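You operate a simulated robot arm through the tools that you are given. There is no shell and no other tool. Be economical: measure what you need, move in short steps, check, and stop when the job is done.

You are at the controls of a simulated two-armed robot. One attempt, no reset.

## Task
Put the brush from the top of the white table on the inspection top. Open the red drawer, fetch the tag puck labelled "21" from the top of the white table and set it inside tray and shut the drawer again. Put the blue padlock from the assembly bench top on top of the green tin and the yellow padlock on the top of the high shelf. Put the bearing marked "57" from the assembly bench top on top of the black case and the bearing marked "35" on top of the orange tin. Put the amber lens on the top of the dispatch bench away on the high shelf of the air bench. Switch the stop lever on. Shut the grey drawer. Take the ring gauge on the top of the white table and put it away on the top of the grey side table. Stack the number puck marked "246" from the top of the white table on top of the number puck marked "583". The order is free. The stop lever goes to its stop.

The check looks at the end state, three seconds after you hand in, the way a careful person would. Anything else that was tipped, shoved, dropped, spilled or broken makes it a failure.

## Robot
Two 7-joint arms with two-finger parallel grippers on one trunk, on a base that drives. Base frame: it is fixed to the floor where the robot stands at the start and does not move with it; the origin is under the middle of the robot, x ahead of it, y to its left, z up; the surface under the hand at the start is at about z = 0.86. Lengths are in m, angles in rad, forces in N, time in s.
The left shoulder is at the start at [0.02, 0.113, 1.197], the right one opposite. With the tool pointing down near the work surface each hand reaches from about 0.24 to 0.6 m from the robot's upright axis, wherever it stands, measured 20 degrees to its own side. Places, roughly: amber lens (7x7x7 cm) [1.2, -5, 0.9]; bearing [0.25, -3.75, 0.75]; black case (18x8x8 cm) [0, -4, 0.8]; brush (3x3x8 cm) [0.5, 0, 0.9]; green tin (9x9x9 cm) [0.6, -3.3, 0.8]; grey drawer [-1.7, 0.7, 0.7]; high shelf of the air bench (46x15 cm) [5.48, 4.28, 1.48]; inspection top [-2.1, 1, 0.9]; number puck [0.25, 0.75, 0.75]; orange tin (8x8x8 cm) [0.1, -4.2, 0.8]; padlock [0.5, -3.75, 0.75]; red drawer [-1.6, 1.3, 0.7]; red drawer tray [-1.7, 1.4, 0.7]; ring gauge (6x6x2 cm) [0.1, 0.9, 0.9]; stop lever [-0.8, -2.8, 0.9]; tag puck [0.25, 0.5, 0.75]; top of the grey side table [6.4, -2.2, 0.9]; top of the high shelf (15x98 cm) [1.5, -5.22, 1.5]. Payload 1.57 kg a hand.
The TCP of each hand is the grasp point between the finger pads, 0.03 m short of the fingertips. In the tool frame z runs along the fingers and y along their closing line. The gripper opens to 0.08 m. The fingers are 0.017 m wide and 0.012 m thick; the gripper's body (0.04 by 0.082 m) begins 0.08 m behind the TCP.
Orientation is told as [roll, pitch, yaw] about the base's x, y, z axes, in that order, counted from this pose: with the fingers straight down and closing along the base's y, the tool's x points along the base's -x, its y along +y and its z along -z.

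## Interface
- The arms move only by the tool send_rows. It takes "left_rows", "right_rows" or both (then of equal length, played together; a hand with none holds still); each is one flat list of numbers, 7 for each row, row after row: the gripper command, from -1 (fully open) to 1 (shut), values between in proportion, then the shift along the base's x, y, z in units of 25 mm (1.0 is 25 mm), then the turn, a rotation vector about the base's x, y, z in units of 5 degrees (1.0 is 5 degrees). In form: [claw, x, y, z, ax, ay, az, claw, x, y, z, ax, ay, az, ...]. A call has 1 to 20 rows; each row shifts and turns the commanded pose from where the row before left it. A call with a number of a shift or a turn outside -1 to 1 is refused whole. Each row takes 0.2 s and may step no farther than 0.05 m and 0.15 rad from the row before; otherwise, or with a gripper value out of range, the whole call is refused. Where a pose cannot be reached the arm comes as near as it can. A force on the tool above 40 N (or 10 N above the force at the start of the call, whichever is more), or a blocked arm, ends the call early, and 0.2 s more pass. Each finger travels about 0.045 m/s and halts on what it meets, pressing with about 39 N; the grip force reading is that of the motor and also rises with nothing between the fingers. The clock runs only during rows and for 0.2 s after the last one: add rows that do not move to give the fingers time. It gives the time, the measured TCP pose, the force on the tool (base axes), the opening and the grip force at its end, in the units of the frame above (readings bear some noise), with the torque about the TCP (base axes, N m) and any sound that the robot's microphone picked up.
- Cameras (640 x 400 px; columns grow to the right, rows downward): "scene" is now at [0.0793, 0.0545, 1.3294]; the picture's right is [0.60, -0.80, 0.00], its down [-0.41, -0.31, -0.86] and it looks along [0.68, 0.52, -0.52] (base axes); focal length 249 px, centre (320, 200). "left" rides on the left gripper at [0.072, 0.007, -0.122] in its tool frame; the picture's right is [-0.09, 1.00, 0.00], its down [-0.84, -0.08, -0.54] and it looks along [-0.54, -0.05, 0.84] (tool axes); focal length 238 px, centre (320, 200). "right" rides on the right gripper at [0.072, -0.007, -0.122] in its tool frame; the picture's right is [0.09, 1.00, 0.00], its down [-0.84, 0.08, -0.54] and it looks along [-0.54, 0.05, 0.84] (tool axes); focal length 238 px, centre (320, 200). There is no depth. A picture from a camera that has moved, and an enlarged one, comes with that camera's place and axes in the base frame and with its lens.
- camera(camera): a new picture of that camera. It takes no simulated time.
- slide_trunk(by): slides the trunk up (or, below 0, down) by that many m; the arms and the scene camera ride with it, the base frame stays. It gives what a move gives, with no picture.
- drive_base(legs): drives the robot by 1 to 6 legs, each [ahead, left, turn to the left] in m, m and rad, along the robot's own axes; the way and the turn of a leg run together, so that a leg with both is an arc; at most 1.5 m and 3.142 rad a leg. The arms and the cameras ride along, it lands a little off, and it stops where it bumps. It gives what a move gives.
- turn_head(pan, tilt): turns the head with the scene camera to pan (to the left, within 1.396 rad either way) and tilt (down, from -0.506 to 1.204), counted from straight ahead of the robot. It gives what a move gives.
- close_up(camera, box): a new picture of the part [left, top, right, bottom] of that camera's present view, enlarged. It takes no simulated time.
- sign_off(): hands the job in; it is judged then, once.

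Go step by step. Nothing tells you exact positions but the pictures and the camera data: compare them with the known pose of the tool, close in by small moves and look again before you grip or let go. The budget is 546 turns and 338 pictures, counting those below and the enlarged ones. Unless the task says otherwise, let go and move clear before handing in.

The tools are called after "Request:" as a command line: name --argument value ..., lists and objects as JSON in quotes. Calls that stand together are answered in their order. send_rows: Moves the arms, as the interface text tells. Its arguments: {"type":"object","properties":{"left_rows":{"type":"array","items":{"type":"number"}},"right_rows":{"type":"array","items":{"type":"number"}}},"required":[]} The other tools are called the same way: slide_trunk (by) slides the trunk up or down; drive_base (legs) drives the base; turn_head (pan, tilt) turns the head that bears the scene camera; camera (camera) takes a picture; close_up (camera, box) takes an enlarged picture of a part of a camera's view; sign_off () hands the job in.

At the start:

```text
clock: 0.0
left_tool_pos: [0.3528, 0.3824, 1.0785]
left_orientation: [0.001, 0.0, -0.001]
left_ft_force: [0.0, 0.2, 0.0]
left_wrist_torque: [0.02, 0.01, 0.01]
left_opening: 0.08
left_finger_force: 0.0
right_tool_pos: [0.4242, 0.0571, 1.0859]
right_orientation: [-0.001, 0.001, 0.0]
right_ft_force: [-0.2, 0.5, 0.2]
right_wrist_torque: [0.01, 0.03, 0.02]
right_opening: 0.08
right_finger_force: 0.1
trunk travel left (down, up): [-0.25, 0.32]
robot x, y, heading: [-0.0012, 0.0003, -0.001]
head pan, tilt: [0.649, 0.541]
```

scene: 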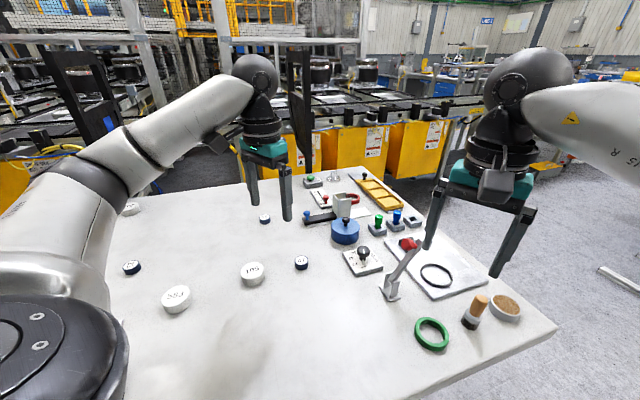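
right: 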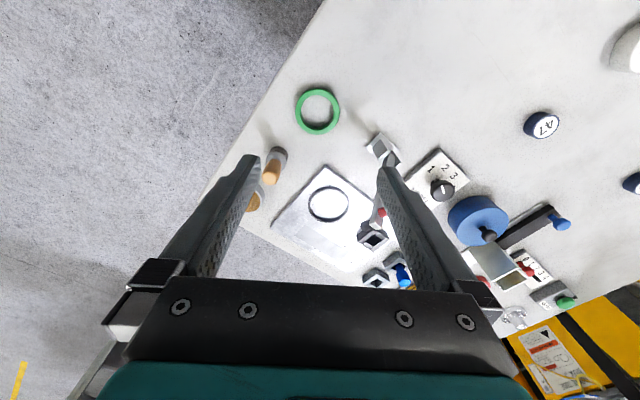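
left: 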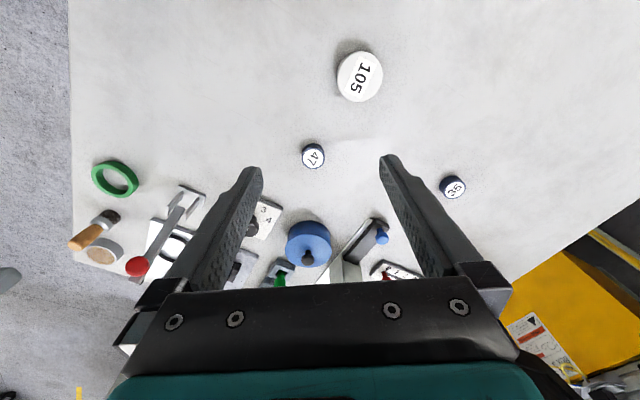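

I see the white table with several small pucks, a green ring and a wooden-handled brush. I look closer first to identify things.

Request:
close_up --camera "scene" --box '[100, 180, 340, 330]'

Request:
close_up --camera "scene" --box '[300, 160, 540, 360]'

Request:
turn_head --pan 1.3 --tilt 0.6

Request:
camera --camera "scene"

```text
2.67 times, centred on (220, 255) of scene
camera zoom: at [0.0793, 0.0545, 1.3294], right [0.6, -0.8, 0.0], down [-0.41, -0.31, -0.86], along [0.68, 0.52, -0.52], focal length 664 px, centre (587, 53)
```

zoom: 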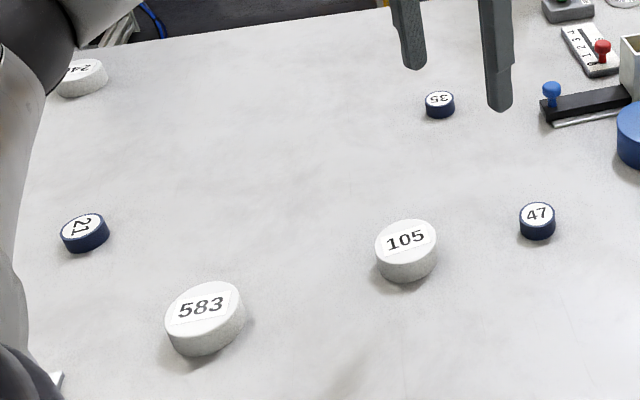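

```text
2.00 times, centred on (420, 260) of scene
camera zoom: at [0.0793, 0.0545, 1.3294], right [0.6, -0.8, 0.0], down [-0.41, -0.31, -0.86], along [0.68, 0.52, -0.52], focal length 498 px, centre (120, 80)
```

zoom: 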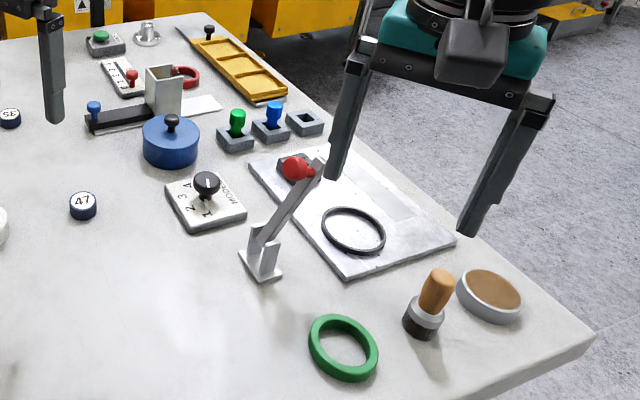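

```text
clock: 1.0
left_tool_pos: [0.3531, 0.3834, 1.0777]
left_orientation: [-0.001, -0.001, 0.0]
left_ft_force: [-0.1, 0.7, 0.7]
left_wrist_torque: [0.0, 0.0, 0.01]
left_opening: 0.0799
left_finger_force: 0.0
right_tool_pos: [0.4233, 0.0562, 1.0858]
right_orientation: [0.001, -0.002, 0.0]
right_ft_force: [0.7, 0.1, -0.4]
right_wrist_torque: [-0.03, 0.0, 0.01]
right_opening: 0.0801
right_finger_force: 0.1
trunk travel left (down, up): [-0.25, 0.32]
robot x, y, heading: [0.0024, 0.0001, 0.002]
head pan, tilt: [1.3, 0.6]
```

```text
332 pictures are left
camera scene: at [0.0313, 0.0852, 1.3242], right [0.96, -0.27, 0.0], down [-0.15, -0.54, -0.83], along [0.22, 0.8, -0.56], focal length 249 px, centre (320, 200)
```

scene: 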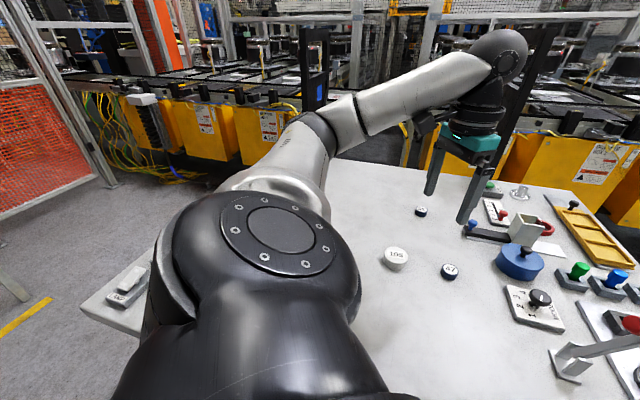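

Brush stands near (0.49, 0.00), pucks 583, 21 and 246 lie to the left. I bring the right hand above the brush first.

Request:
send_rows --right_rows '[-1, 0.7, -0.56, -0.4, 0, 0, 0, -1, 0.7, -0.56, -0.8, 0, 0, 0, -1, 0.7, -0.56, -1, 0, 0, 0, -1, 0.7, -0.56, -0.8, 0, 0, 0, -1, 0, 0, 0, 0, 0, 0]'

Request:
camera --camera "right"

Request:
turn_head --pan 0.0 --tilt 0.8

Request:
camera --camera "scene"

```text
clock: 2.2
left_tool_pos: [0.354, 0.383, 1.0784]
left_orientation: [-0.001, 0.001, 0.001]
left_ft_force: [0.4, -0.2, -0.3]
left_wrist_torque: [0.03, -0.02, 0.0]
left_opening: 0.0801
left_finger_force: 0.0
right_tool_pos: [0.4951, 0.0002, 1.0113]
right_orientation: [-0.001, -0.001, -0.001]
right_ft_force: [0.0, -0.5, 0.6]
right_wrist_torque: [0.0, -0.03, 0.03]
right_opening: 0.08
right_finger_force: 0.1
trunk travel left (down, up): [-0.25, 0.32]
robot x, y, heading: [0.0007, 0.0001, -0.002]
head pan, tilt: [1.3, 0.6]
```

```text
331 pictures are left
camera right: at [0.4236, -0.0054, 1.1328], right [-0.09, 1.0, 0.0], down [0.84, 0.08, 0.54], along [0.54, 0.05, -0.84], focal length 238 px, centre (320, 200)
```

right: 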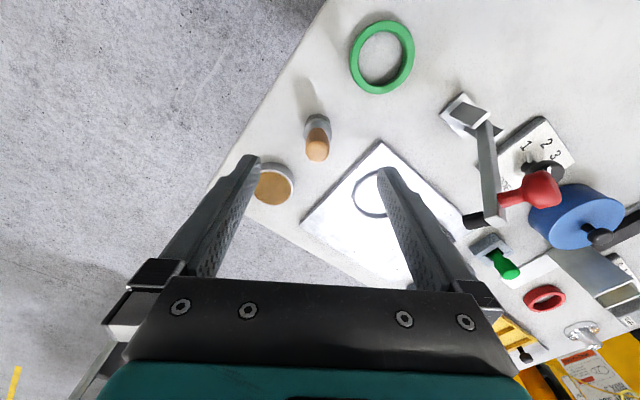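

```text
clock: 3.7
left_tool_pos: [0.3533, 0.3831, 1.0793]
left_orientation: [0.0, 0.001, -0.001]
left_ft_force: [0.0, -0.3, -0.1]
left_wrist_torque: [0.0, 0.0, 0.01]
left_opening: 0.08
left_finger_force: 0.1
right_tool_pos: [0.4943, 0.0001, 1.0099]
right_orientation: [0.0, 0.001, 0.001]
right_ft_force: [-0.2, -0.4, -0.8]
right_wrist_torque: [0.01, -0.02, -0.03]
right_opening: 0.0802
right_finger_force: 0.1
trunk travel left (down, up): [-0.25, 0.32]
robot x, y, heading: [0.0001, -0.0003, 0.002]
head pan, tilt: [0.0, 0.799]
```

```text
330 pictures are left
camera scene: at [0.0883, 0.0002, 1.3073], right [0.0, -1.0, 0.0], down [-0.72, 0.0, -0.7], along [0.7, 0.0, -0.72], focal length 249 px, centre (320, 200)
```

scene: 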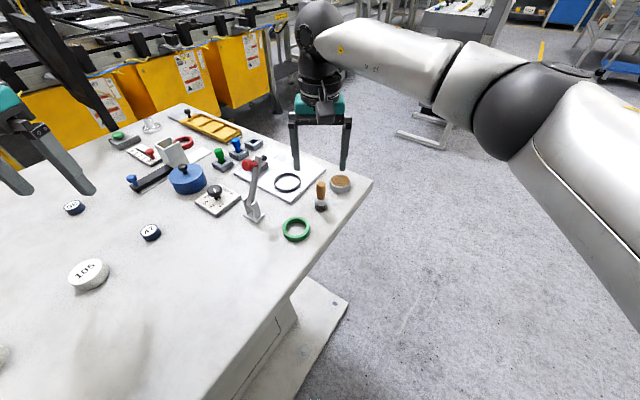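

The hand is centred over the brush at (0.497, 0). I go down and close.

Request:
send_rows --right_rows '[-1, 0.1, 0, -1, 0, 0, 0, -1, 0, 0, -1, 0, 0, 0, -1, 0, 0, -1, 0, 0, 0, -1, 0, 0, -0.65, 0, 0, 0, 1, 0, 0, 0, 0, 0, 0, 1, 0, 0, 0, 0, 0, 0, 1, 0, 0, 0, 0, 0, 0, 1, 0, 0, 0, 0, 0, 0, 1, 0, 0, 0, 0, 0, 0]'

Request:
camera --camera "right"

```text
clock: 5.7
left_tool_pos: [0.3541, 0.3838, 1.0782]
left_orientation: [0.001, -0.002, -0.001]
left_ft_force: [0.0, 0.2, 0.6]
left_wrist_torque: [0.01, -0.01, -0.02]
left_opening: 0.08
left_finger_force: 0.2
right_tool_pos: [0.4967, 0.0006, 0.9192]
right_orientation: [-0.003, 0.0, -0.001]
right_ft_force: [0.1, 0.6, 1.0]
right_wrist_torque: [0.02, 0.02, -0.01]
right_opening: 0.0287
right_finger_force: 32.2
trunk travel left (down, up): [-0.25, 0.32]
robot x, y, heading: [-0.0019, -0.0008, 0.0]
head pan, tilt: [0.0, 0.799]
```

```text
329 pictures are left
camera right: at [0.4255, -0.0054, 1.0413], right [-0.09, 1.0, 0.0], down [0.84, 0.08, 0.54], along [0.54, 0.05, -0.84], focal length 238 px, centre (320, 200)
```

right: 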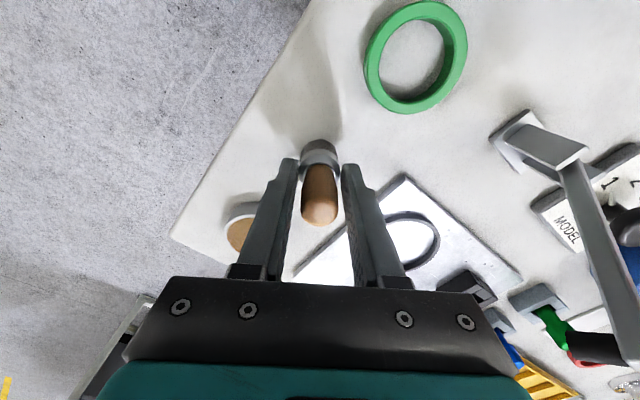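

The brush is gripped. I lift it and look.

Request:
send_rows --right_rows '[1, 0, 0, 1, 0, 0, 0, 1, 0, 0, 1, 0, 0, 0, 1, 0, 0, 1, 0, 0, 0, 1, 0, 0, 1, 0, 0, 0, 1, 0, 0, 1, 0, 0, 0, 1, 0, 0, 1, 0, 0, 0, 1, -0.5, -1, 0.8, 0, 0, 0, 1, -1, -1, 0.5, 0, 0, 0, 1, -1, -1, 0, 0, 0, 0, 1, -1, -1, 0, 0, 0, 0, 1, -1, -1, 0, 0, 0, 0, 1, -1, -1, 0, 0, 0, 0, 1, 0, 0, 0, 0, 0, 0]'

Request:
camera --camera "right"

Request:
camera --camera "left"

```text
clock: 8.5
left_tool_pos: [0.3541, 0.3837, 1.078]
left_orientation: [-0.001, 0.001, 0.0]
left_ft_force: [0.2, 0.0, 0.1]
left_wrist_torque: [0.05, 0.0, 0.05]
left_opening: 0.08
left_finger_force: 0.1
right_tool_pos: [0.3588, -0.1497, 1.1017]
right_orientation: [0.002, 0.0, 0.0]
right_ft_force: [0.5, 0.3, -0.4]
right_wrist_torque: [0.0, 0.02, -0.01]
right_opening: 0.0286
right_finger_force: 38.6
trunk travel left (down, up): [-0.25, 0.32]
robot x, y, heading: [-0.0017, -0.0022, 0.002]
head pan, tilt: [0.0, 0.799]
```

```text
328 pictures are left
camera right: at [0.2881, -0.1553, 1.2242], right [-0.09, 1.0, 0.0], down [0.84, 0.08, 0.54], along [0.54, 0.05, -0.84], focal length 238 px, centre (320, 200)
```

right: 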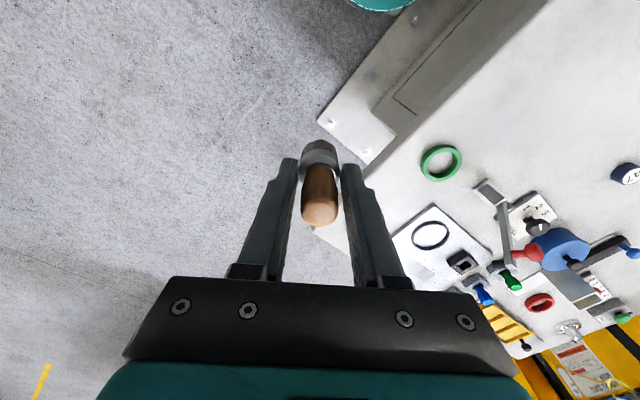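

```text
327 pictures are left
camera left: at [0.2818, 0.389, 1.2002], right [0.09, 1.0, 0.0], down [0.84, -0.08, 0.54], along [0.54, -0.05, -0.84], focal length 238 px, centre (320, 200)
```

left: 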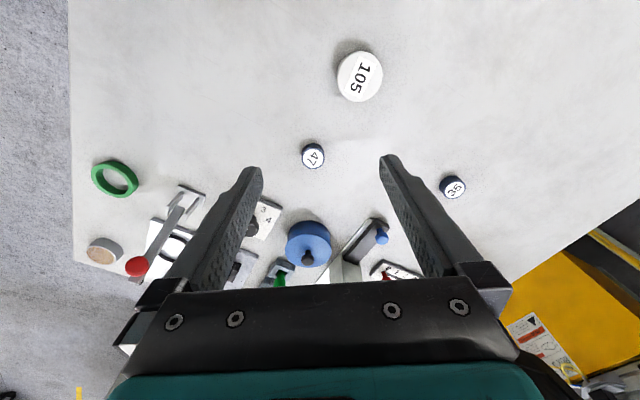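

Now I back off and drive round toward the left end of the white table, then look.

Request:
drive_base --legs '[[-0.6, 0, 0], [0, 1.0, 0]]'

Request:
turn_head --pan -0.3 --tilt 0.7

Request:
camera --camera "scene"

```text
clock: 16.7
left_tool_pos: [-0.252, 1.383, 1.0777]
left_orientation: [0.0, 0.001, 0.001]
left_ft_force: [-0.1, -0.4, 0.8]
left_wrist_torque: [-0.01, 0.0, -0.01]
left_opening: 0.08
left_finger_force: 0.0
right_tool_pos: [-0.2445, 0.8502, 1.1018]
right_orientation: [-0.002, -0.001, 0.0]
right_ft_force: [0.0, 0.5, -1.3]
right_wrist_torque: [0.02, 0.04, -0.01]
right_opening: 0.0286
right_finger_force: 38.7
trunk travel left (down, up): [-0.25, 0.32]
robot x, y, heading: [-0.6021, 1.0, 0.002]
head pan, tilt: [0.0, 0.799]
```

```text
clock: 17.5
left_tool_pos: [-0.2505, 1.3836, 1.0784]
left_orientation: [0.0, 0.001, 0.001]
left_ft_force: [1.0, 0.4, -0.2]
left_wrist_torque: [0.0, -0.01, -0.02]
left_opening: 0.0797
left_finger_force: 0.1
right_tool_pos: [-0.2439, 0.8507, 1.102]
right_orientation: [0.0, 0.0, 0.002]
right_ft_force: [0.3, -0.1, -1.7]
right_wrist_torque: [-0.01, 0.0, -0.02]
right_opening: 0.0284
right_finger_force: 38.3
trunk travel left (down, up): [-0.25, 0.32]
robot x, y, heading: [-0.6066, 0.9991, 0.001]
head pan, tilt: [-0.3, 0.7]
```

```text
326 pictures are left
camera scene: at [-0.5145, 0.9744, 1.3156], right [-0.29, -0.96, 0.0], down [-0.62, 0.19, -0.76], along [0.73, -0.22, -0.64], focal length 249 px, centre (320, 200)
```

scene: 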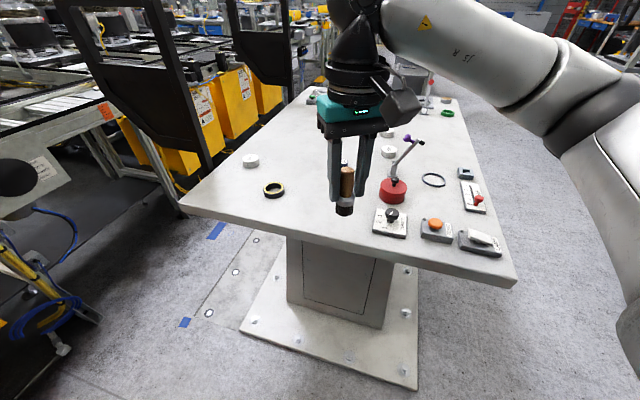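

The black/yellow ring (ring gauge) is at about (0.08, 0.94) and 246 at (0.245, 0.985). I tuck the left hand in and drive up to the table's left end, turning about -0.6 rad.

Request:
send_rows --left_rows '[-1, 0.4, -1, 0, 0, 0, 0, -1, 0.4, -1, 0, 0, 0, 0, -1, 0.4, -1, 0, 0, 0, 0, -1, 0.4, -1, 0, 0, 0, 0, -1, 0.4, -1, 0, 0, 0, 0, -1, 0, -1, 0, 0, 0, 0, -1, 0, -1, 0, 0, 0, 0]'

Request:
drive_base --legs '[[0.25, 0.137, 0], [0, 0, -0.598], [0.11, 0.08, 0]]'

Request:
turn_head --pan 0.0 --tilt 0.8

Request:
camera --camera "scene"

Request:
camera --camera "left"

```text
clock: 19.1
left_tool_pos: [-0.1994, 1.2077, 1.0792]
left_orientation: [0.001, 0.001, 0.003]
left_ft_force: [0.0, 0.1, 0.0]
left_wrist_torque: [0.01, 0.03, 0.0]
left_opening: 0.08
left_finger_force: 0.0
right_tool_pos: [-0.2444, 0.8499, 1.1025]
right_orientation: [-0.001, 0.001, 0.001]
right_ft_force: [0.1, -0.3, -0.9]
right_wrist_torque: [0.01, -0.01, -0.01]
right_opening: 0.0285
right_finger_force: 38.3
trunk travel left (down, up): [-0.25, 0.32]
robot x, y, heading: [-0.5996, 0.9995, 0.0]
head pan, tilt: [-0.3, 0.7]
```

```text
clock: 23.6
left_tool_pos: [0.2104, 1.0877, 1.078]
left_orientation: [0.005, 0.012, -0.598]
left_ft_force: [-3.9, 2.1, -0.4]
left_wrist_torque: [-0.09, -0.33, 0.16]
left_opening: 0.079
left_finger_force: 0.1
right_tool_pos: [-0.0215, 0.8133, 1.1004]
right_orientation: [0.002, 0.003, -0.597]
right_ft_force: [0.5, 0.4, -0.7]
right_wrist_torque: [-0.01, 0.01, 0.01]
right_opening: 0.0288
right_finger_force: 39.1
trunk travel left (down, up): [-0.25, 0.32]
robot x, y, heading: [-0.2397, 1.1406, -0.593]
head pan, tilt: [-0.3, 0.7]
stopped in leg 3: the force on the tool passed its limit at 67 N (the readings are from after the stop); the commanded pose is now the measured one
```

```text
clock: 24.4
left_tool_pos: [0.21, 1.0881, 1.079]
left_orientation: [0.006, 0.013, -0.596]
left_ft_force: [-5.0, 2.0, -0.5]
left_wrist_torque: [-0.16, -0.42, 0.26]
left_opening: 0.079
left_finger_force: 0.0
right_tool_pos: [-0.0213, 0.8134, 1.1003]
right_orientation: [0.0, 0.003, -0.595]
right_ft_force: [-0.2, -1.1, -0.4]
right_wrist_torque: [0.01, -0.01, -0.01]
right_opening: 0.0288
right_finger_force: 38.6
trunk travel left (down, up): [-0.25, 0.32]
robot x, y, heading: [-0.2331, 1.1423, -0.595]
head pan, tilt: [0.0, 0.799]
```

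```text
325 pictures are left
camera scene: at [-0.1635, 1.0885, 1.3074], right [-0.56, -0.83, 0.0], down [-0.59, 0.4, -0.7], along [0.58, -0.39, -0.72], focal length 249 px, centre (320, 200)
```

scene: 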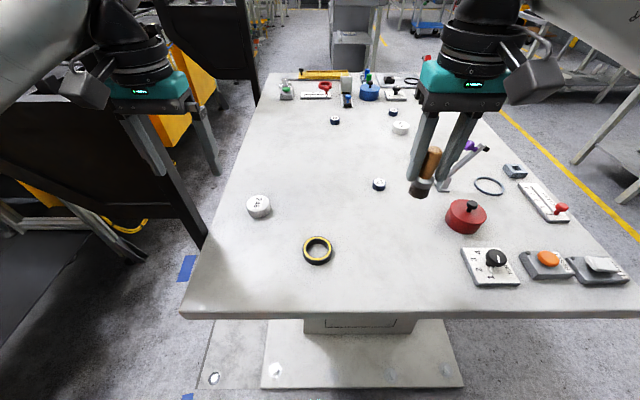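

```text
324 pictures are left
camera left: at [0.1555, 1.1309, 1.2009], right [0.64, 0.77, 0.0], down [0.65, -0.54, 0.53], along [0.41, -0.34, -0.85], focal length 238 px, centre (320, 200)
```

left: 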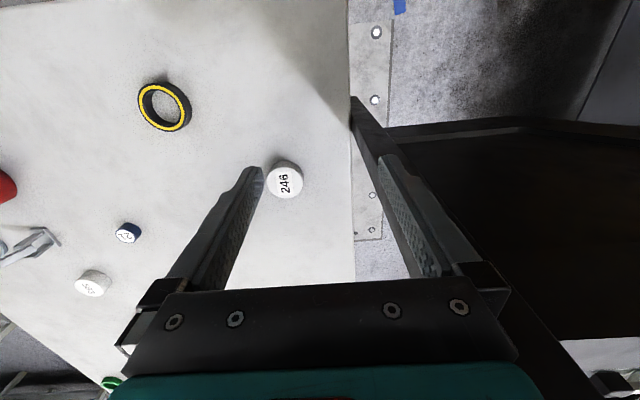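

The left finger touched the black panel beyond the table's far edge. I move the hand back and to the robot's right, away from it.

Request:
send_rows --left_rows '[-1, -0.83, 0.56, 0, 0, 0, 0, -1, -0.83, 0.56, 0, 0, 0, 0, -1, -0.56, -0.83, 0, 0, 0, 0, -1, -0.56, -0.83, 0, 0, 0, 0, -1, -0.56, -0.83, 0, 0, 0, 0, -1, -0.28, -0.41, 0, 0, 0, 0, -1, 0, 0, 0, 0, 0, 0]'

Request:
camera --camera "left"

Request:
camera --camera "scene"

```text
clock: 26.0
left_tool_pos: [0.1206, 1.0424, 1.0776]
left_orientation: [0.006, 0.012, -0.598]
left_ft_force: [0.1, -0.1, 0.1]
left_wrist_torque: [0.03, 0.0, -0.03]
left_opening: 0.08
left_finger_force: 0.0
right_tool_pos: [-0.0221, 0.8144, 1.1023]
right_orientation: [-0.001, 0.0, -0.594]
right_ft_force: [-0.1, 0.8, -1.3]
right_wrist_torque: [0.04, 0.0, 0.0]
right_opening: 0.0283
right_finger_force: 39.0
trunk travel left (down, up): [-0.25, 0.32]
robot x, y, heading: [-0.2354, 1.1398, -0.594]
head pan, tilt: [0.0, 0.799]
```

```text
323 pictures are left
camera left: at [0.0657, 1.0856, 1.2006], right [0.64, 0.77, 0.0], down [0.65, -0.54, 0.53], along [0.41, -0.34, -0.85], focal length 238 px, centre (320, 200)
```

left: 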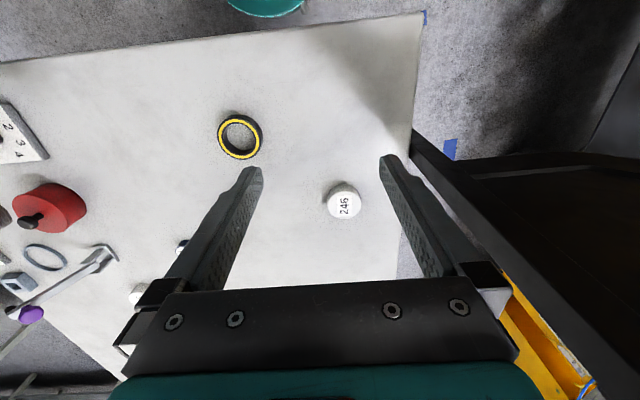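

```text
322 pictures are left
camera scene: at [-0.1627, 1.0883, 1.3073], right [-0.56, -0.83, 0.0], down [-0.59, 0.4, -0.7], along [0.58, -0.39, -0.72], focal length 249 px, centre (320, 200)
```

scene: 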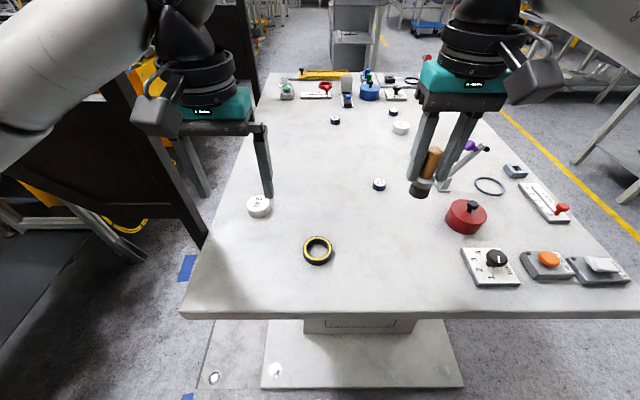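

I shift the base 0.1 m to its right to keep the left arm clear of that panel, then look with the left camera.

Request:
drive_base --legs '[[0.03, -0.12, 0]]'

Request:
camera --camera "left"

```text
clock: 27.2
left_tool_pos: [0.0793, 0.9285, 1.0784]
left_orientation: [0.005, 0.011, -0.596]
left_ft_force: [0.4, -0.8, -0.2]
left_wrist_torque: [0.02, -0.01, 0.02]
left_opening: 0.0802
left_finger_force: 0.0
right_tool_pos: [-0.064, 0.6992, 1.1018]
right_orientation: [0.002, 0.002, -0.594]
right_ft_force: [-0.4, 0.0, -0.7]
right_wrist_torque: [-0.01, 0.0, -0.01]
right_opening: 0.0286
right_finger_force: 38.5
trunk travel left (down, up): [-0.25, 0.32]
robot x, y, heading: [-0.277, 1.0198, -0.599]
head pan, tilt: [0.0, 0.799]
```

```text
321 pictures are left
camera left: at [0.0239, 0.9701, 1.2006], right [0.64, 0.77, 0.0], down [0.65, -0.54, 0.53], along [0.41, -0.34, -0.85], focal length 238 px, centre (320, 200)
```

left: 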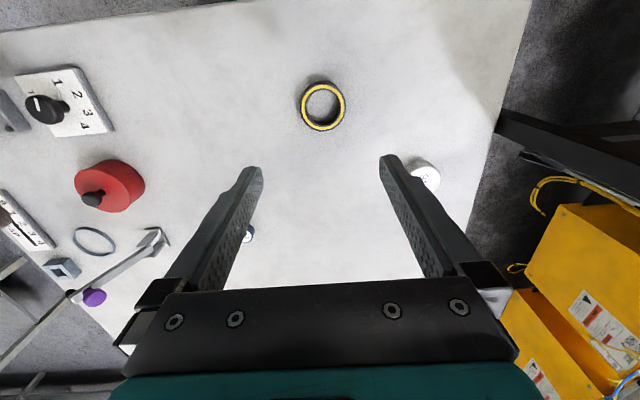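

I move the left hand over puck 246 at about (0.249, 0.983).

Request:
send_rows --left_rows '[-1, 0.85, 0.27, 0, 0, 0, 0, -1, 0.85, 0.27, 0, 0, 0, 0, -1, 0.85, 0.27, 0, 0, 0, 0, -1, 0.85, 0.27, 0, 0, 0, 0, -1, 0.85, 0.27, -0.5, 0, 0, 0, -1, 0.85, 0.27, -0.5, 0, 0, 0, -1, 0.85, 0.27, -0.5, 0, 0, 0, -1, 0.85, 0.27, -0.5, 0, 0, 0, -1, 0, 0, -0.5, 0, 0, 0, -1, 0, 0, 0, 0, 0, 0]'

Request:
camera --camera "left"

Request:
camera --camera "scene"

```text
clock: 29.4
left_tool_pos: [0.2485, 0.9837, 1.0151]
left_orientation: [0.005, 0.01, -0.598]
left_ft_force: [-0.2, 0.2, 0.2]
left_wrist_torque: [0.0, 0.03, 0.03]
left_opening: 0.0801
left_finger_force: 0.1
right_tool_pos: [-0.0643, 0.6986, 1.1003]
right_orientation: [0.002, 0.002, -0.596]
right_ft_force: [0.5, 0.1, -1.0]
right_wrist_torque: [0.02, 0.04, 0.02]
right_opening: 0.0286
right_finger_force: 38.7
trunk travel left (down, up): [-0.25, 0.32]
robot x, y, heading: [-0.2746, 1.0241, -0.599]
head pan, tilt: [0.0, 0.799]
```

```text
320 pictures are left
camera left: at [0.1938, 1.0259, 1.1378], right [0.64, 0.77, 0.0], down [0.65, -0.54, 0.53], along [0.41, -0.34, -0.85], focal length 238 px, centre (320, 200)
```

left: 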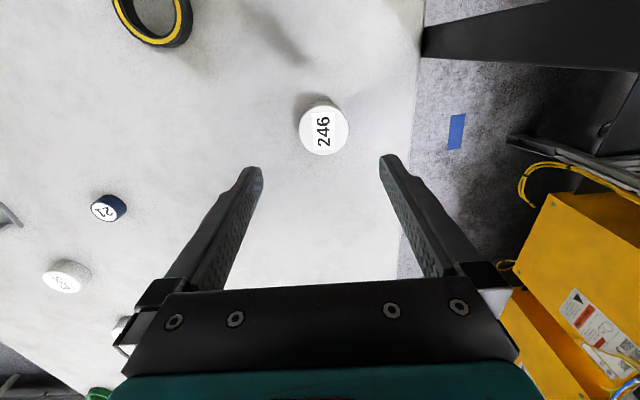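

```text
319 pictures are left
camera scene: at [-0.2045, 0.9735, 1.3073], right [-0.56, -0.83, 0.0], down [-0.59, 0.4, -0.7], along [0.58, -0.39, -0.72], focal length 249 px, centre (320, 200)
```

scene: 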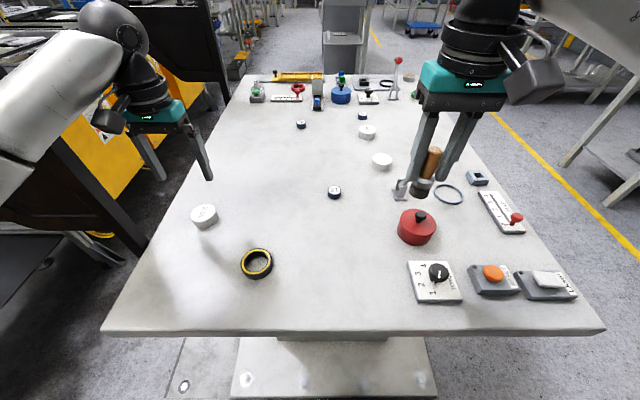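

Puck 246 is centred under the hand. I go down and grip, then lift.

Request:
send_rows --left_rows '[-1, 0.1, -0.04, -1, 0, 0, 0, -1, 0, 0, -1, 0, 0, 0, -1, 0, 0, -1, 0, 0, 0, -1, 0, 0, -1, 0, 0, 0, -1, 0, 0, -0.72, 0, 0, 0, 1, 0, 0, 0, 0, 0, 0, 1, 0, 0, 0, 0, 0, 0, 1, 0, 0, 0, 0, 0, 0, 1, 0, 0, 0, 0, 0, 0]'

Request:
camera --camera "left"

```text
clock: 31.4
left_tool_pos: [0.2507, 0.98, 0.898]
left_orientation: [0.006, 0.013, -0.597]
left_ft_force: [-0.5, -0.7, 0.3]
left_wrist_torque: [0.01, -0.01, -0.01]
left_opening: 0.0526
left_finger_force: 34.8
right_tool_pos: [-0.0632, 0.6988, 1.1022]
right_orientation: [-0.001, 0.002, -0.596]
right_ft_force: [0.3, 0.2, -1.3]
right_wrist_torque: [0.02, 0.01, -0.02]
right_opening: 0.0287
right_finger_force: 38.7
trunk travel left (down, up): [-0.25, 0.32]
robot x, y, heading: [-0.2745, 1.0216, -0.596]
head pan, tilt: [0.0, 0.799]
```

```text
318 pictures are left
camera left: at [0.196, 1.0241, 1.0198], right [0.64, 0.77, 0.0], down [0.65, -0.54, 0.53], along [0.41, -0.34, -0.85], focal length 238 px, centre (320, 200)
```

left: 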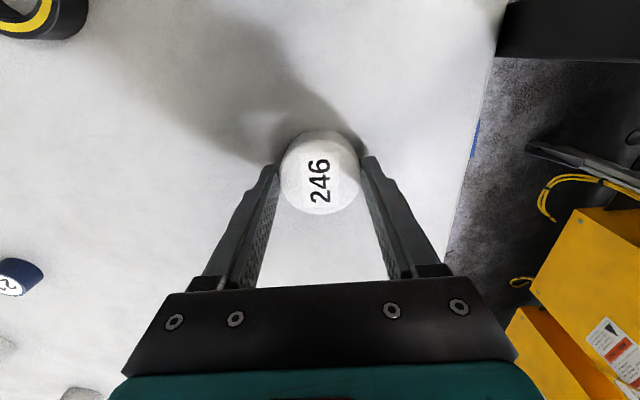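

246 is held. I lift, tuck the hand, and drive round the corner to the near side, facing 583.

Request:
send_rows --left_rows '[1, 0, 0, 0.5, 0, 0, 0, 1, 0, 0, 1, 0, 0, 0, 1, 0, 0, 1, 0, 0, 0, 1, 0, 0, 1, 0, 0, 0, 1, 0, 0, 1, 0, 0, 0, 1, 0, 0, 1, 0, 0, 0, 1, 0, 0, 1, 0, 0, 0, 1, 0, 0, 1, 0, 0, 0, 1, -1, -0.49, 0, 0, 0, 0, 1, -1, -0.49, 0, 0, 0, 0, 1, -1, -0.49, 0, 0, 0, 0, 1, -1, -0.49, 0, 0, 0, 0, 1, 0, 0, 0, 0, 0, 0]'

Request:
drive_base --legs '[[-0.2, 0, 0], [0, -0.82, 0], [0.85, 0, 0], [0, 0, 1.57]]'

Request:
camera --camera "scene"

Request:
camera --camera "left"

```text
clock: 34.2
left_tool_pos: [0.1494, 0.9311, 1.0852]
left_orientation: [0.006, 0.012, -0.597]
left_ft_force: [-0.4, 0.6, 1.0]
left_wrist_torque: [0.01, 0.01, 0.02]
left_opening: 0.0527
left_finger_force: 38.4
right_tool_pos: [-0.0617, 0.6988, 1.1005]
right_orientation: [0.0, 0.001, -0.596]
right_ft_force: [0.1, -0.6, -2.3]
right_wrist_torque: [0.0, 0.01, -0.02]
right_opening: 0.0288
right_finger_force: 38.8
trunk travel left (down, up): [-0.25, 0.32]
robot x, y, heading: [-0.2789, 1.0238, -0.602]
head pan, tilt: [0.0, 0.799]
```

```text
clock: 47.7
left_tool_pos: [-0.097, 0.4063, 1.0865]
left_orientation: [0.006, 0.012, 0.968]
left_ft_force: [-0.6, 0.0, -0.2]
left_wrist_torque: [-0.05, -0.02, -0.02]
left_opening: 0.0524
left_finger_force: 39.2
right_tool_pos: [0.134, 0.192, 1.1026]
right_orientation: [0.0, 0.001, 0.971]
right_ft_force: [0.2, -0.3, 0.7]
right_wrist_torque: [0.01, 0.03, 0.01]
right_opening: 0.0287
right_finger_force: 38.8
trunk travel left (down, up): [-0.25, 0.32]
robot x, y, heading: [-0.1934, -0.0245, 0.973]
head pan, tilt: [0.0, 0.799]
```

```text
317 pictures are left
camera scene: at [-0.143, 0.0549, 1.3073], right [0.83, -0.56, 0.0], down [-0.4, -0.59, -0.7], along [0.39, 0.58, -0.72], focal length 249 px, centre (320, 200)
```

scene: 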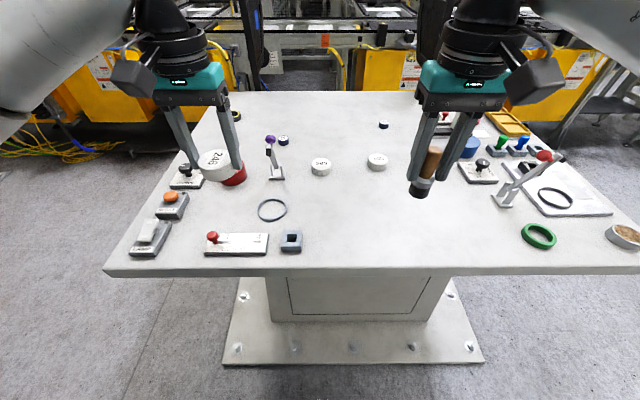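

```text
316 pictures are left
camera left: at [-0.1416, 0.3504, 1.2084], right [-0.77, 0.64, 0.0], down [0.54, 0.65, 0.53], along [0.34, 0.41, -0.85], focal length 238 px, centre (320, 200)
```

left: 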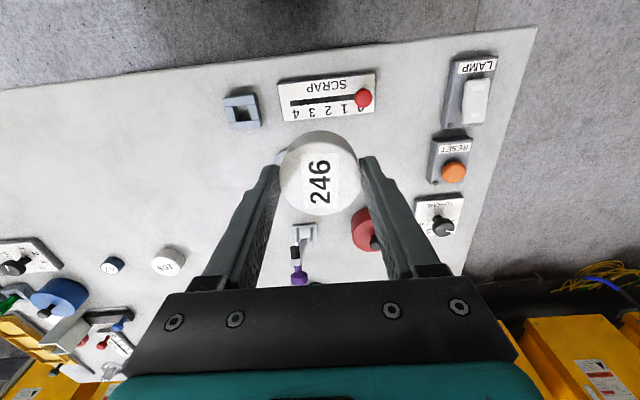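

I move the base a bit closer and to the right so 583 sits in the left hand's reach.

Request:
drive_base --legs '[[0.1, -0.1, 0]]'

Request:
camera --camera "scene"

Request:
close_up --camera "scene" --box '[180, 100, 400, 240]'

```text
clock: 49.0
left_tool_pos: [0.0422, 0.4312, 1.0852]
left_orientation: [0.004, 0.011, 0.97]
left_ft_force: [0.3, 0.2, -1.0]
left_wrist_torque: [0.02, 0.0, -0.02]
left_opening: 0.0525
left_finger_force: 39.0
right_tool_pos: [0.2737, 0.2173, 1.1011]
right_orientation: [0.001, 0.001, 0.971]
right_ft_force: [-0.1, 0.3, -0.8]
right_wrist_torque: [0.0, 0.0, -0.02]
right_opening: 0.0287
right_finger_force: 38.5
trunk travel left (down, up): [-0.25, 0.32]
robot x, y, heading: [-0.0544, 0.0061, 0.966]
head pan, tilt: [0.0, 0.799]
```

```text
315 pictures are left
camera scene: at [-0.0029, 0.0801, 1.3073], right [0.83, -0.56, 0.0], down [-0.41, -0.59, -0.7], along [0.39, 0.58, -0.72], focal length 249 px, centre (320, 200)
```

scene: 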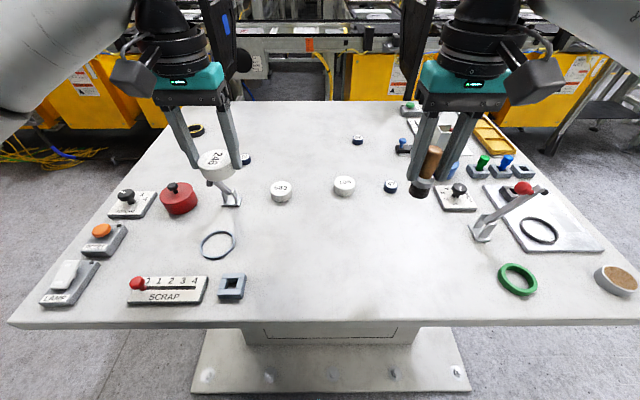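

```text
2.86 times, centred on (290, 170) of scene
camera zoom: at [-0.0029, 0.0801, 1.3073], right [0.83, -0.56, 0.0], down [-0.41, -0.59, -0.7], along [0.39, 0.58, -0.72], focal length 712 px, centre (406, 286)
```

zoom: 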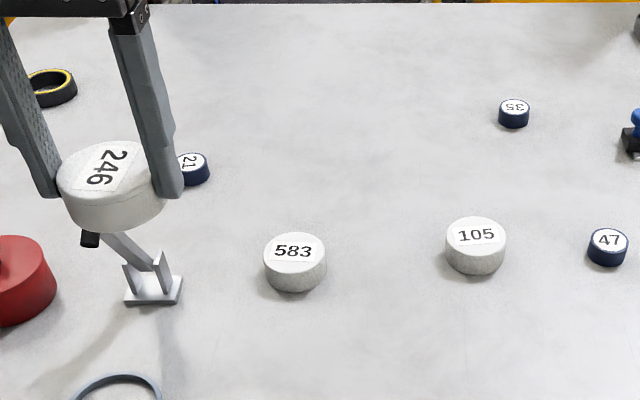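

583's top is near (0.169, 0.507). I move the held puck over it, still high, then check.

Request:
send_rows --left_rows '[1, 0.85, 0.51, 0, 0, 0, 0, 1, 0.85, 0.51, 0, 0, 0, 0, 1, 0.85, 0.51, 0, 0, 0, 0, 1, 0.85, 0.51, 0, 0, 0, 0, 1, 0.85, 0.51, 0, 0, 0, 0, 1, 0.82, 0.48, 0, 0, 0, 0, 1, 0, 0, -1, 0, 0, 0, 1, 0, 0, -1, 0, 0, 0, 1, 0, 0, -1, 0, 0, 0, 1, 0, 0, -1, 0, 0, 0, 1, 0, 0, -1, 0, 0, 0, 1, 0, 0, 0, 0, 0, 0]'

Request:
close_up --camera "scene" --box '[180, 100, 400, 240]'

Request:
camera --camera "left"

```text
clock: 51.6
left_tool_pos: [0.1685, 0.5072, 0.9611]
left_orientation: [0.004, 0.013, 0.97]
left_ft_force: [-0.6, -0.4, -1.2]
left_wrist_torque: [0.02, 0.0, -0.01]
left_opening: 0.0524
left_finger_force: 39.6
right_tool_pos: [0.2733, 0.2177, 1.1]
right_orientation: [-0.001, 0.002, 0.97]
right_ft_force: [-0.7, -0.5, -0.1]
right_wrist_torque: [0.02, 0.01, -0.02]
right_opening: 0.0287
right_finger_force: 39.0
trunk travel left (down, up): [-0.25, 0.32]
robot x, y, heading: [-0.0521, 0.0055, 0.971]
head pan, tilt: [0.0, 0.799]
```

```text
2.86 times, centred on (290, 170) of scene
camera zoom: at [-0.0038, 0.0799, 1.3073], right [0.83, -0.56, 0.0], down [-0.4, -0.59, -0.7], along [0.39, 0.58, -0.72], focal length 712 px, centre (406, 286)
```

zoom: 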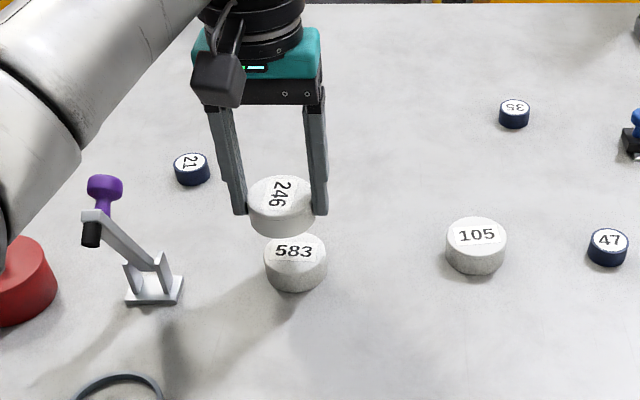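

```text
312 pictures are left
camera left: at [0.1238, 0.4511, 1.0832], right [-0.77, 0.64, 0.0], down [0.54, 0.65, 0.53], along [0.34, 0.41, -0.85], focal length 238 px, centre (320, 200)
```

left: 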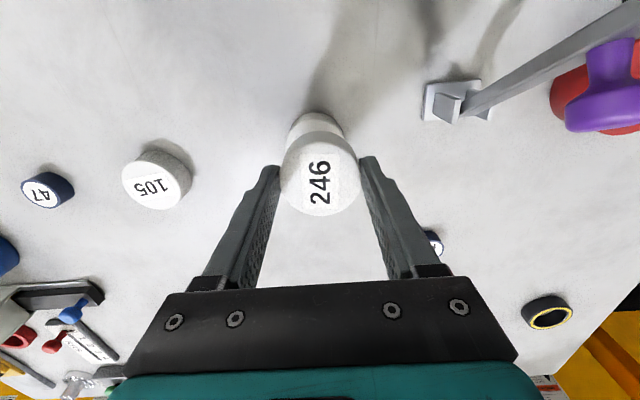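

Alignment is within 2–3 mm; I correct slightly and lower until contact.

Request:
send_rows --left_rows '[1, 0.08, -0.06, -0.7, 0, 0, 0, 1, 0, 0, -0.6, 0, 0, 0, 1, 0, 0, -0.15, 0, 0, 0, 1, 0, 0, 0, 0, 0, 0]'

Request:
close_up --camera "scene" --box '[220, 130, 330, 200]'

```text
clock: 52.6
left_tool_pos: [0.1711, 0.5046, 0.9244]
left_orientation: [0.007, 0.012, 0.968]
left_ft_force: [0.0, 0.6, 0.4]
left_wrist_torque: [0.01, -0.01, -0.01]
left_opening: 0.0526
left_finger_force: 38.5
right_tool_pos: [0.2733, 0.2168, 1.1009]
right_orientation: [0.0, 0.001, 0.971]
right_ft_force: [0.7, 0.4, -0.9]
right_wrist_torque: [-0.01, 0.01, 0.03]
right_opening: 0.0288
right_finger_force: 39.0
trunk travel left (down, up): [-0.25, 0.32]
robot x, y, heading: [-0.0519, 0.0037, 0.974]
head pan, tilt: [0.0, 0.799]
```

```text
5.71 times, centred on (275, 165) of scene
camera zoom: at [-0.0038, 0.0799, 1.3073], right [0.83, -0.56, 0.0], down [-0.4, -0.59, -0.7], along [0.39, 0.58, -0.72], focal length 1424 px, centre (577, 400)
```

zoom: 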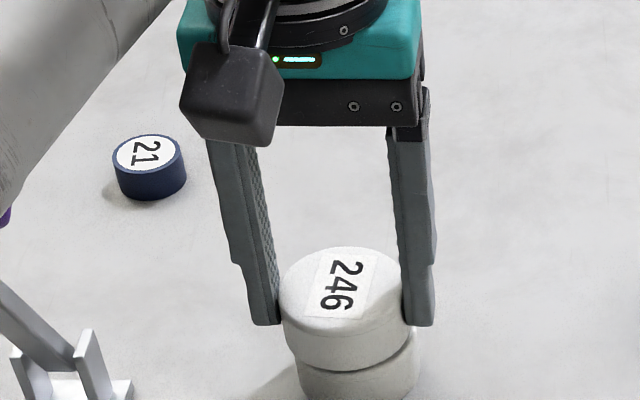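

Nearly in contact; a last 2 mm shift right and down a touch, then release.

Request:
send_rows --left_rows '[1, 0.07, -0.05, 0, 0, 0, 0, 1, 0, 0, -0.08, 0, 0, 0, 1, 0, 0, -0.06, 0, 0, 0, 1, 0, 0, 0, 0, 0, 0]'

Request:
close_up --camera "scene" --box '[220, 140, 330, 210]'

```text
clock: 53.6
left_tool_pos: [0.1716, 0.5034, 0.9213]
left_orientation: [0.005, 0.013, 0.97]
left_ft_force: [1.0, -0.7, -0.1]
left_wrist_torque: [-0.03, -0.02, 0.0]
left_opening: 0.0527
left_finger_force: 39.0
right_tool_pos: [0.2739, 0.2172, 1.102]
right_orientation: [0.001, 0.001, 0.972]
right_ft_force: [0.9, -0.1, -0.3]
right_wrist_torque: [0.0, 0.01, 0.02]
right_opening: 0.0286
right_finger_force: 38.6
trunk travel left (down, up): [-0.25, 0.32]
robot x, y, heading: [-0.0518, 0.0023, 0.97]
head pan, tilt: [0.0, 0.799]
```

```text
5.71 times, centred on (275, 175) of scene
camera zoom: at [-0.0038, 0.0799, 1.3073], right [0.83, -0.56, 0.0], down [-0.4, -0.59, -0.7], along [0.39, 0.58, -0.72], focal length 1424 px, centre (577, 343)
```

zoom: 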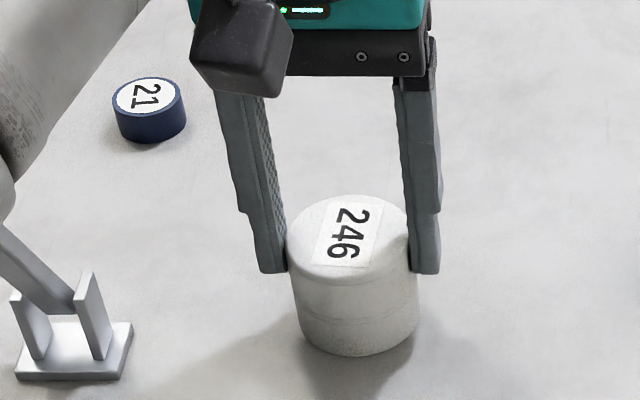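

Request:
send_rows --left_rows '[1, 0, 0, -0.06, 0, 0, 0, 1, 0, 0, 0, 0, 0, 0]'

```text
clock: 54.2
left_tool_pos: [0.1723, 0.5046, 0.9207]
left_orientation: [0.005, 0.011, 0.968]
left_ft_force: [-0.7, 0.6, 7.7]
left_wrist_torque: [-0.11, -0.06, -0.02]
left_opening: 0.0525
left_finger_force: 38.9
right_tool_pos: [0.2727, 0.2171, 1.1021]
right_orientation: [-0.001, 0.0, 0.971]
right_ft_force: [0.4, -0.1, -1.7]
right_wrist_torque: [0.0, -0.02, 0.01]
right_opening: 0.0287
right_finger_force: 39.0
trunk travel left (down, up): [-0.25, 0.32]
robot x, y, heading: [-0.0492, 0.0056, 0.974]
head pan, tilt: [0.0, 0.799]
```

Contact (7.7 N). I open and rise.

Request:
send_rows --left_rows '[-0.4, 0, 0, 0, 0, 0, 0, -0.4, 0, 0, 0, 0, 0, 0, -0.7, 0, 0, 0, 0, 0, 0, -0.7, 0, 0, 0.5, 0, 0, 0, -0.7, 0, 0, 1, 0, 0, 0, -0.7, 0, 0, 1, 0, 0, 0, -0.7, 0, 0, 1, 0, 0, 0, -0.7, 0, 0, 1, 0, 0, 0, -0.7, 0, 0, 1, 0, 0, 0, -0.7, 0, 0, 1, 0, 0, 0, -0.7, 0, 0, 0, 0, 0, 0]'

Request:
camera --camera "left"

Request:
camera --camera "scene"

```text
clock: 56.6
left_tool_pos: [0.1725, 0.5039, 1.0816]
left_orientation: [0.005, 0.013, 0.968]
left_ft_force: [-0.8, -0.9, -0.1]
left_wrist_torque: [0.02, 0.0, 0.01]
left_opening: 0.0683
left_finger_force: 0.0
right_tool_pos: [0.274, 0.2174, 1.1018]
right_orientation: [0.0, 0.001, 0.972]
right_ft_force: [-0.2, -0.9, -0.8]
right_wrist_torque: [0.0, 0.01, 0.05]
right_opening: 0.0288
right_finger_force: 38.3
trunk travel left (down, up): [-0.25, 0.32]
robot x, y, heading: [-0.0523, 0.007, 0.97]
head pan, tilt: [0.0, 0.799]
```

```text
309 pictures are left
camera left: at [0.1277, 0.4483, 1.2042], right [-0.77, 0.64, 0.0], down [0.54, 0.65, 0.53], along [0.34, 0.41, -0.85], focal length 238 px, centre (320, 200)
```

left: 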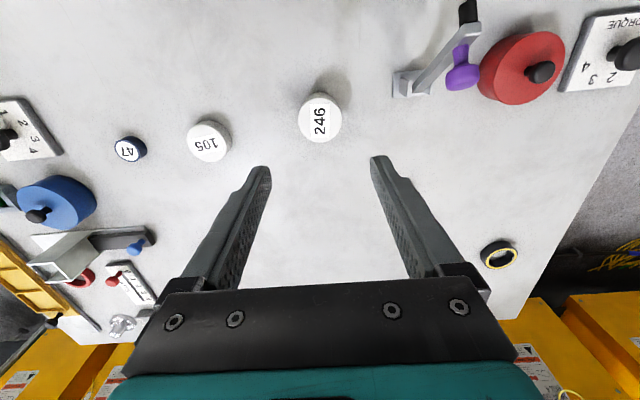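

```text
308 pictures are left
camera scene: at [-0.0038, 0.08, 1.3073], right [0.83, -0.56, 0.0], down [-0.4, -0.59, -0.7], along [0.39, 0.58, -0.72], focal length 249 px, centre (320, 200)
```

scene: 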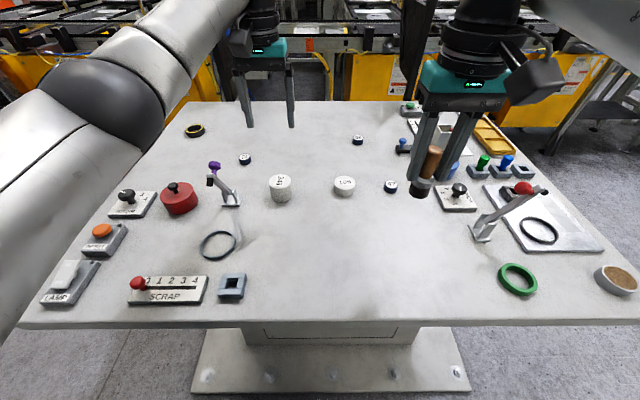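

Stack looks good. I tuck the left hand and return to the left end for puck 21.

Request:
send_rows --left_rows '[-0.7, -0.7, -0.7, 0, 0, 0, 0, -0.7, -0.7, -0.7, 0, 0, 0, 0, -0.7, -0.7, -0.7, 0, 0, 0, 0, -0.7, -0.7, -0.7, 0, 0, 0, 0, -0.7, -0.7, -0.7, 0, 0, 0, 0, -0.7, 0, 0, 0, 0, 0, 0]'

Request:
drive_base --legs '[[-0.05, 0, 0], [0, 0, -1.57], [-0.95, 0, 0], [0, 0.68, 0], [0.2, 0, 0]]'

Request:
camera --camera "left"

Request:
camera --camera "scene"

```text
clock: 58.0
left_tool_pos: [0.0858, 0.4159, 1.0815]
left_orientation: [0.005, 0.013, 0.97]
left_ft_force: [-0.2, -1.3, 0.6]
left_wrist_torque: [-0.02, 0.02, 0.0]
left_opening: 0.0681
left_finger_force: 0.1
right_tool_pos: [0.274, 0.2184, 1.1012]
right_orientation: [0.002, 0.002, 0.97]
right_ft_force: [0.4, 0.4, -0.7]
right_wrist_torque: [0.05, -0.01, 0.01]
right_opening: 0.0287
right_finger_force: 39.0
trunk travel left (down, up): [-0.25, 0.32]
robot x, y, heading: [-0.056, 0.0058, 0.97]
head pan, tilt: [0.0, 0.799]
```

```text
clock: 71.9
left_tool_pos: [0.0895, 0.8122, 1.0817]
left_orientation: [0.004, 0.012, -0.601]
left_ft_force: [-0.9, 0.6, 0.3]
left_wrist_torque: [0.01, 0.01, 0.03]
left_opening: 0.0678
left_finger_force: 0.2
right_tool_pos: [-0.1081, 0.6225, 1.1008]
right_orientation: [0.001, 0.003, -0.596]
right_ft_force: [0.1, 0.1, -1.1]
right_wrist_torque: [-0.03, -0.02, 0.01]
right_opening: 0.0286
right_finger_force: 39.0
trunk travel left (down, up): [-0.25, 0.32]
robot x, y, heading: [-0.3227, 0.9482, -0.596]
head pan, tilt: [0.0, 0.799]
```

```text
307 pictures are left
camera left: at [0.0352, 0.8554, 1.2038], right [0.64, 0.77, 0.0], down [0.65, -0.54, 0.53], along [0.41, -0.34, -0.85], focal length 238 px, centre (320, 200)
```

left: 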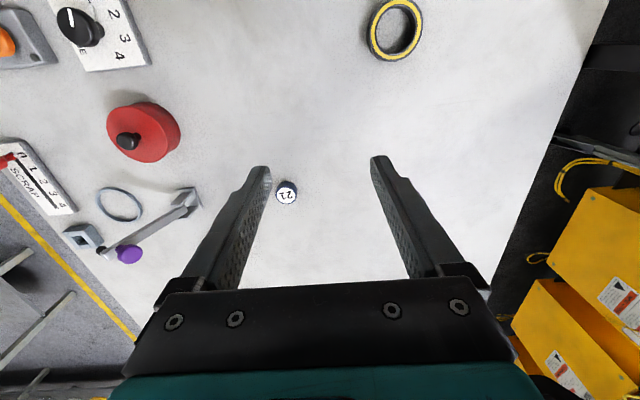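

```text
306 pictures are left
camera scene: at [-0.2495, 0.8973, 1.3072], right [-0.56, -0.83, 0.0], down [-0.59, 0.4, -0.7], along [0.58, -0.39, -0.72], focal length 249 px, centre (320, 200)
```

scene: 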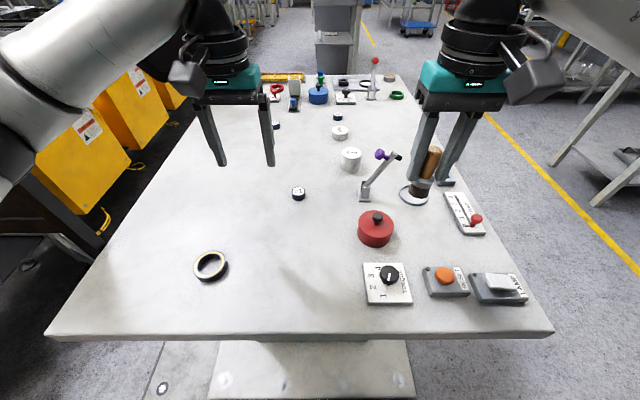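

Puck 21 is at (0.1485, 0.692). I position the left hand over it.

Request:
send_rows --left_rows '[-0.7, 0.47, -0.96, -0.2, 0, 0, 0, -0.7, 0.47, -0.96, -0.4, 0, 0, 0, -0.7, 0.47, -0.96, -0.6, 0, 0, 0, -0.7, 0.47, -0.96, -0.8, 0, 0, 0, -0.7, 0.47, -0.96, -0.8, 0, 0, 0, -0.7, 0, 0, -0.5, 0, 0, 0, -0.7, 0, 0, 0, 0, 0, 0]'

Request:
camera --camera "left"

```text
clock: 73.5
left_tool_pos: [0.1486, 0.6921, 0.9986]
left_orientation: [0.004, 0.011, -0.601]
left_ft_force: [0.3, 0.2, -0.4]
left_wrist_torque: [0.0, -0.01, 0.02]
left_opening: 0.068
left_finger_force: 0.1
right_tool_pos: [-0.1105, 0.6231, 1.1017]
right_orientation: [0.0, -0.001, -0.596]
right_ft_force: [-0.4, 0.4, -1.5]
right_wrist_torque: [0.01, 0.02, 0.0]
right_opening: 0.0285
right_finger_force: 38.7
trunk travel left (down, up): [-0.25, 0.32]
robot x, y, heading: [-0.3235, 0.9478, -0.598]
head pan, tilt: [0.0, 0.799]
```

```text
305 pictures are left
camera left: at [0.0939, 0.7354, 1.1212], right [0.64, 0.77, 0.0], down [0.65, -0.54, 0.53], along [0.41, -0.34, -0.85], focal length 238 px, centre (320, 200)
```

left: 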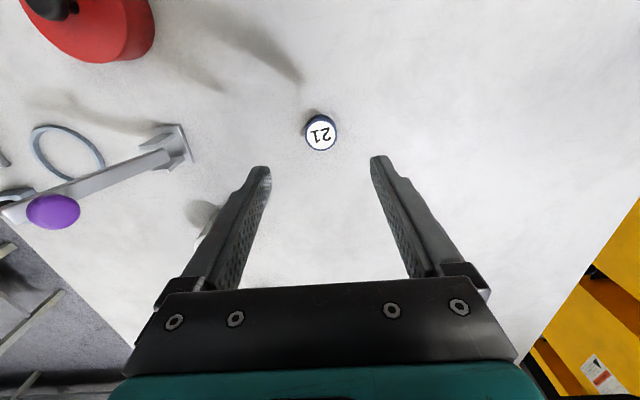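

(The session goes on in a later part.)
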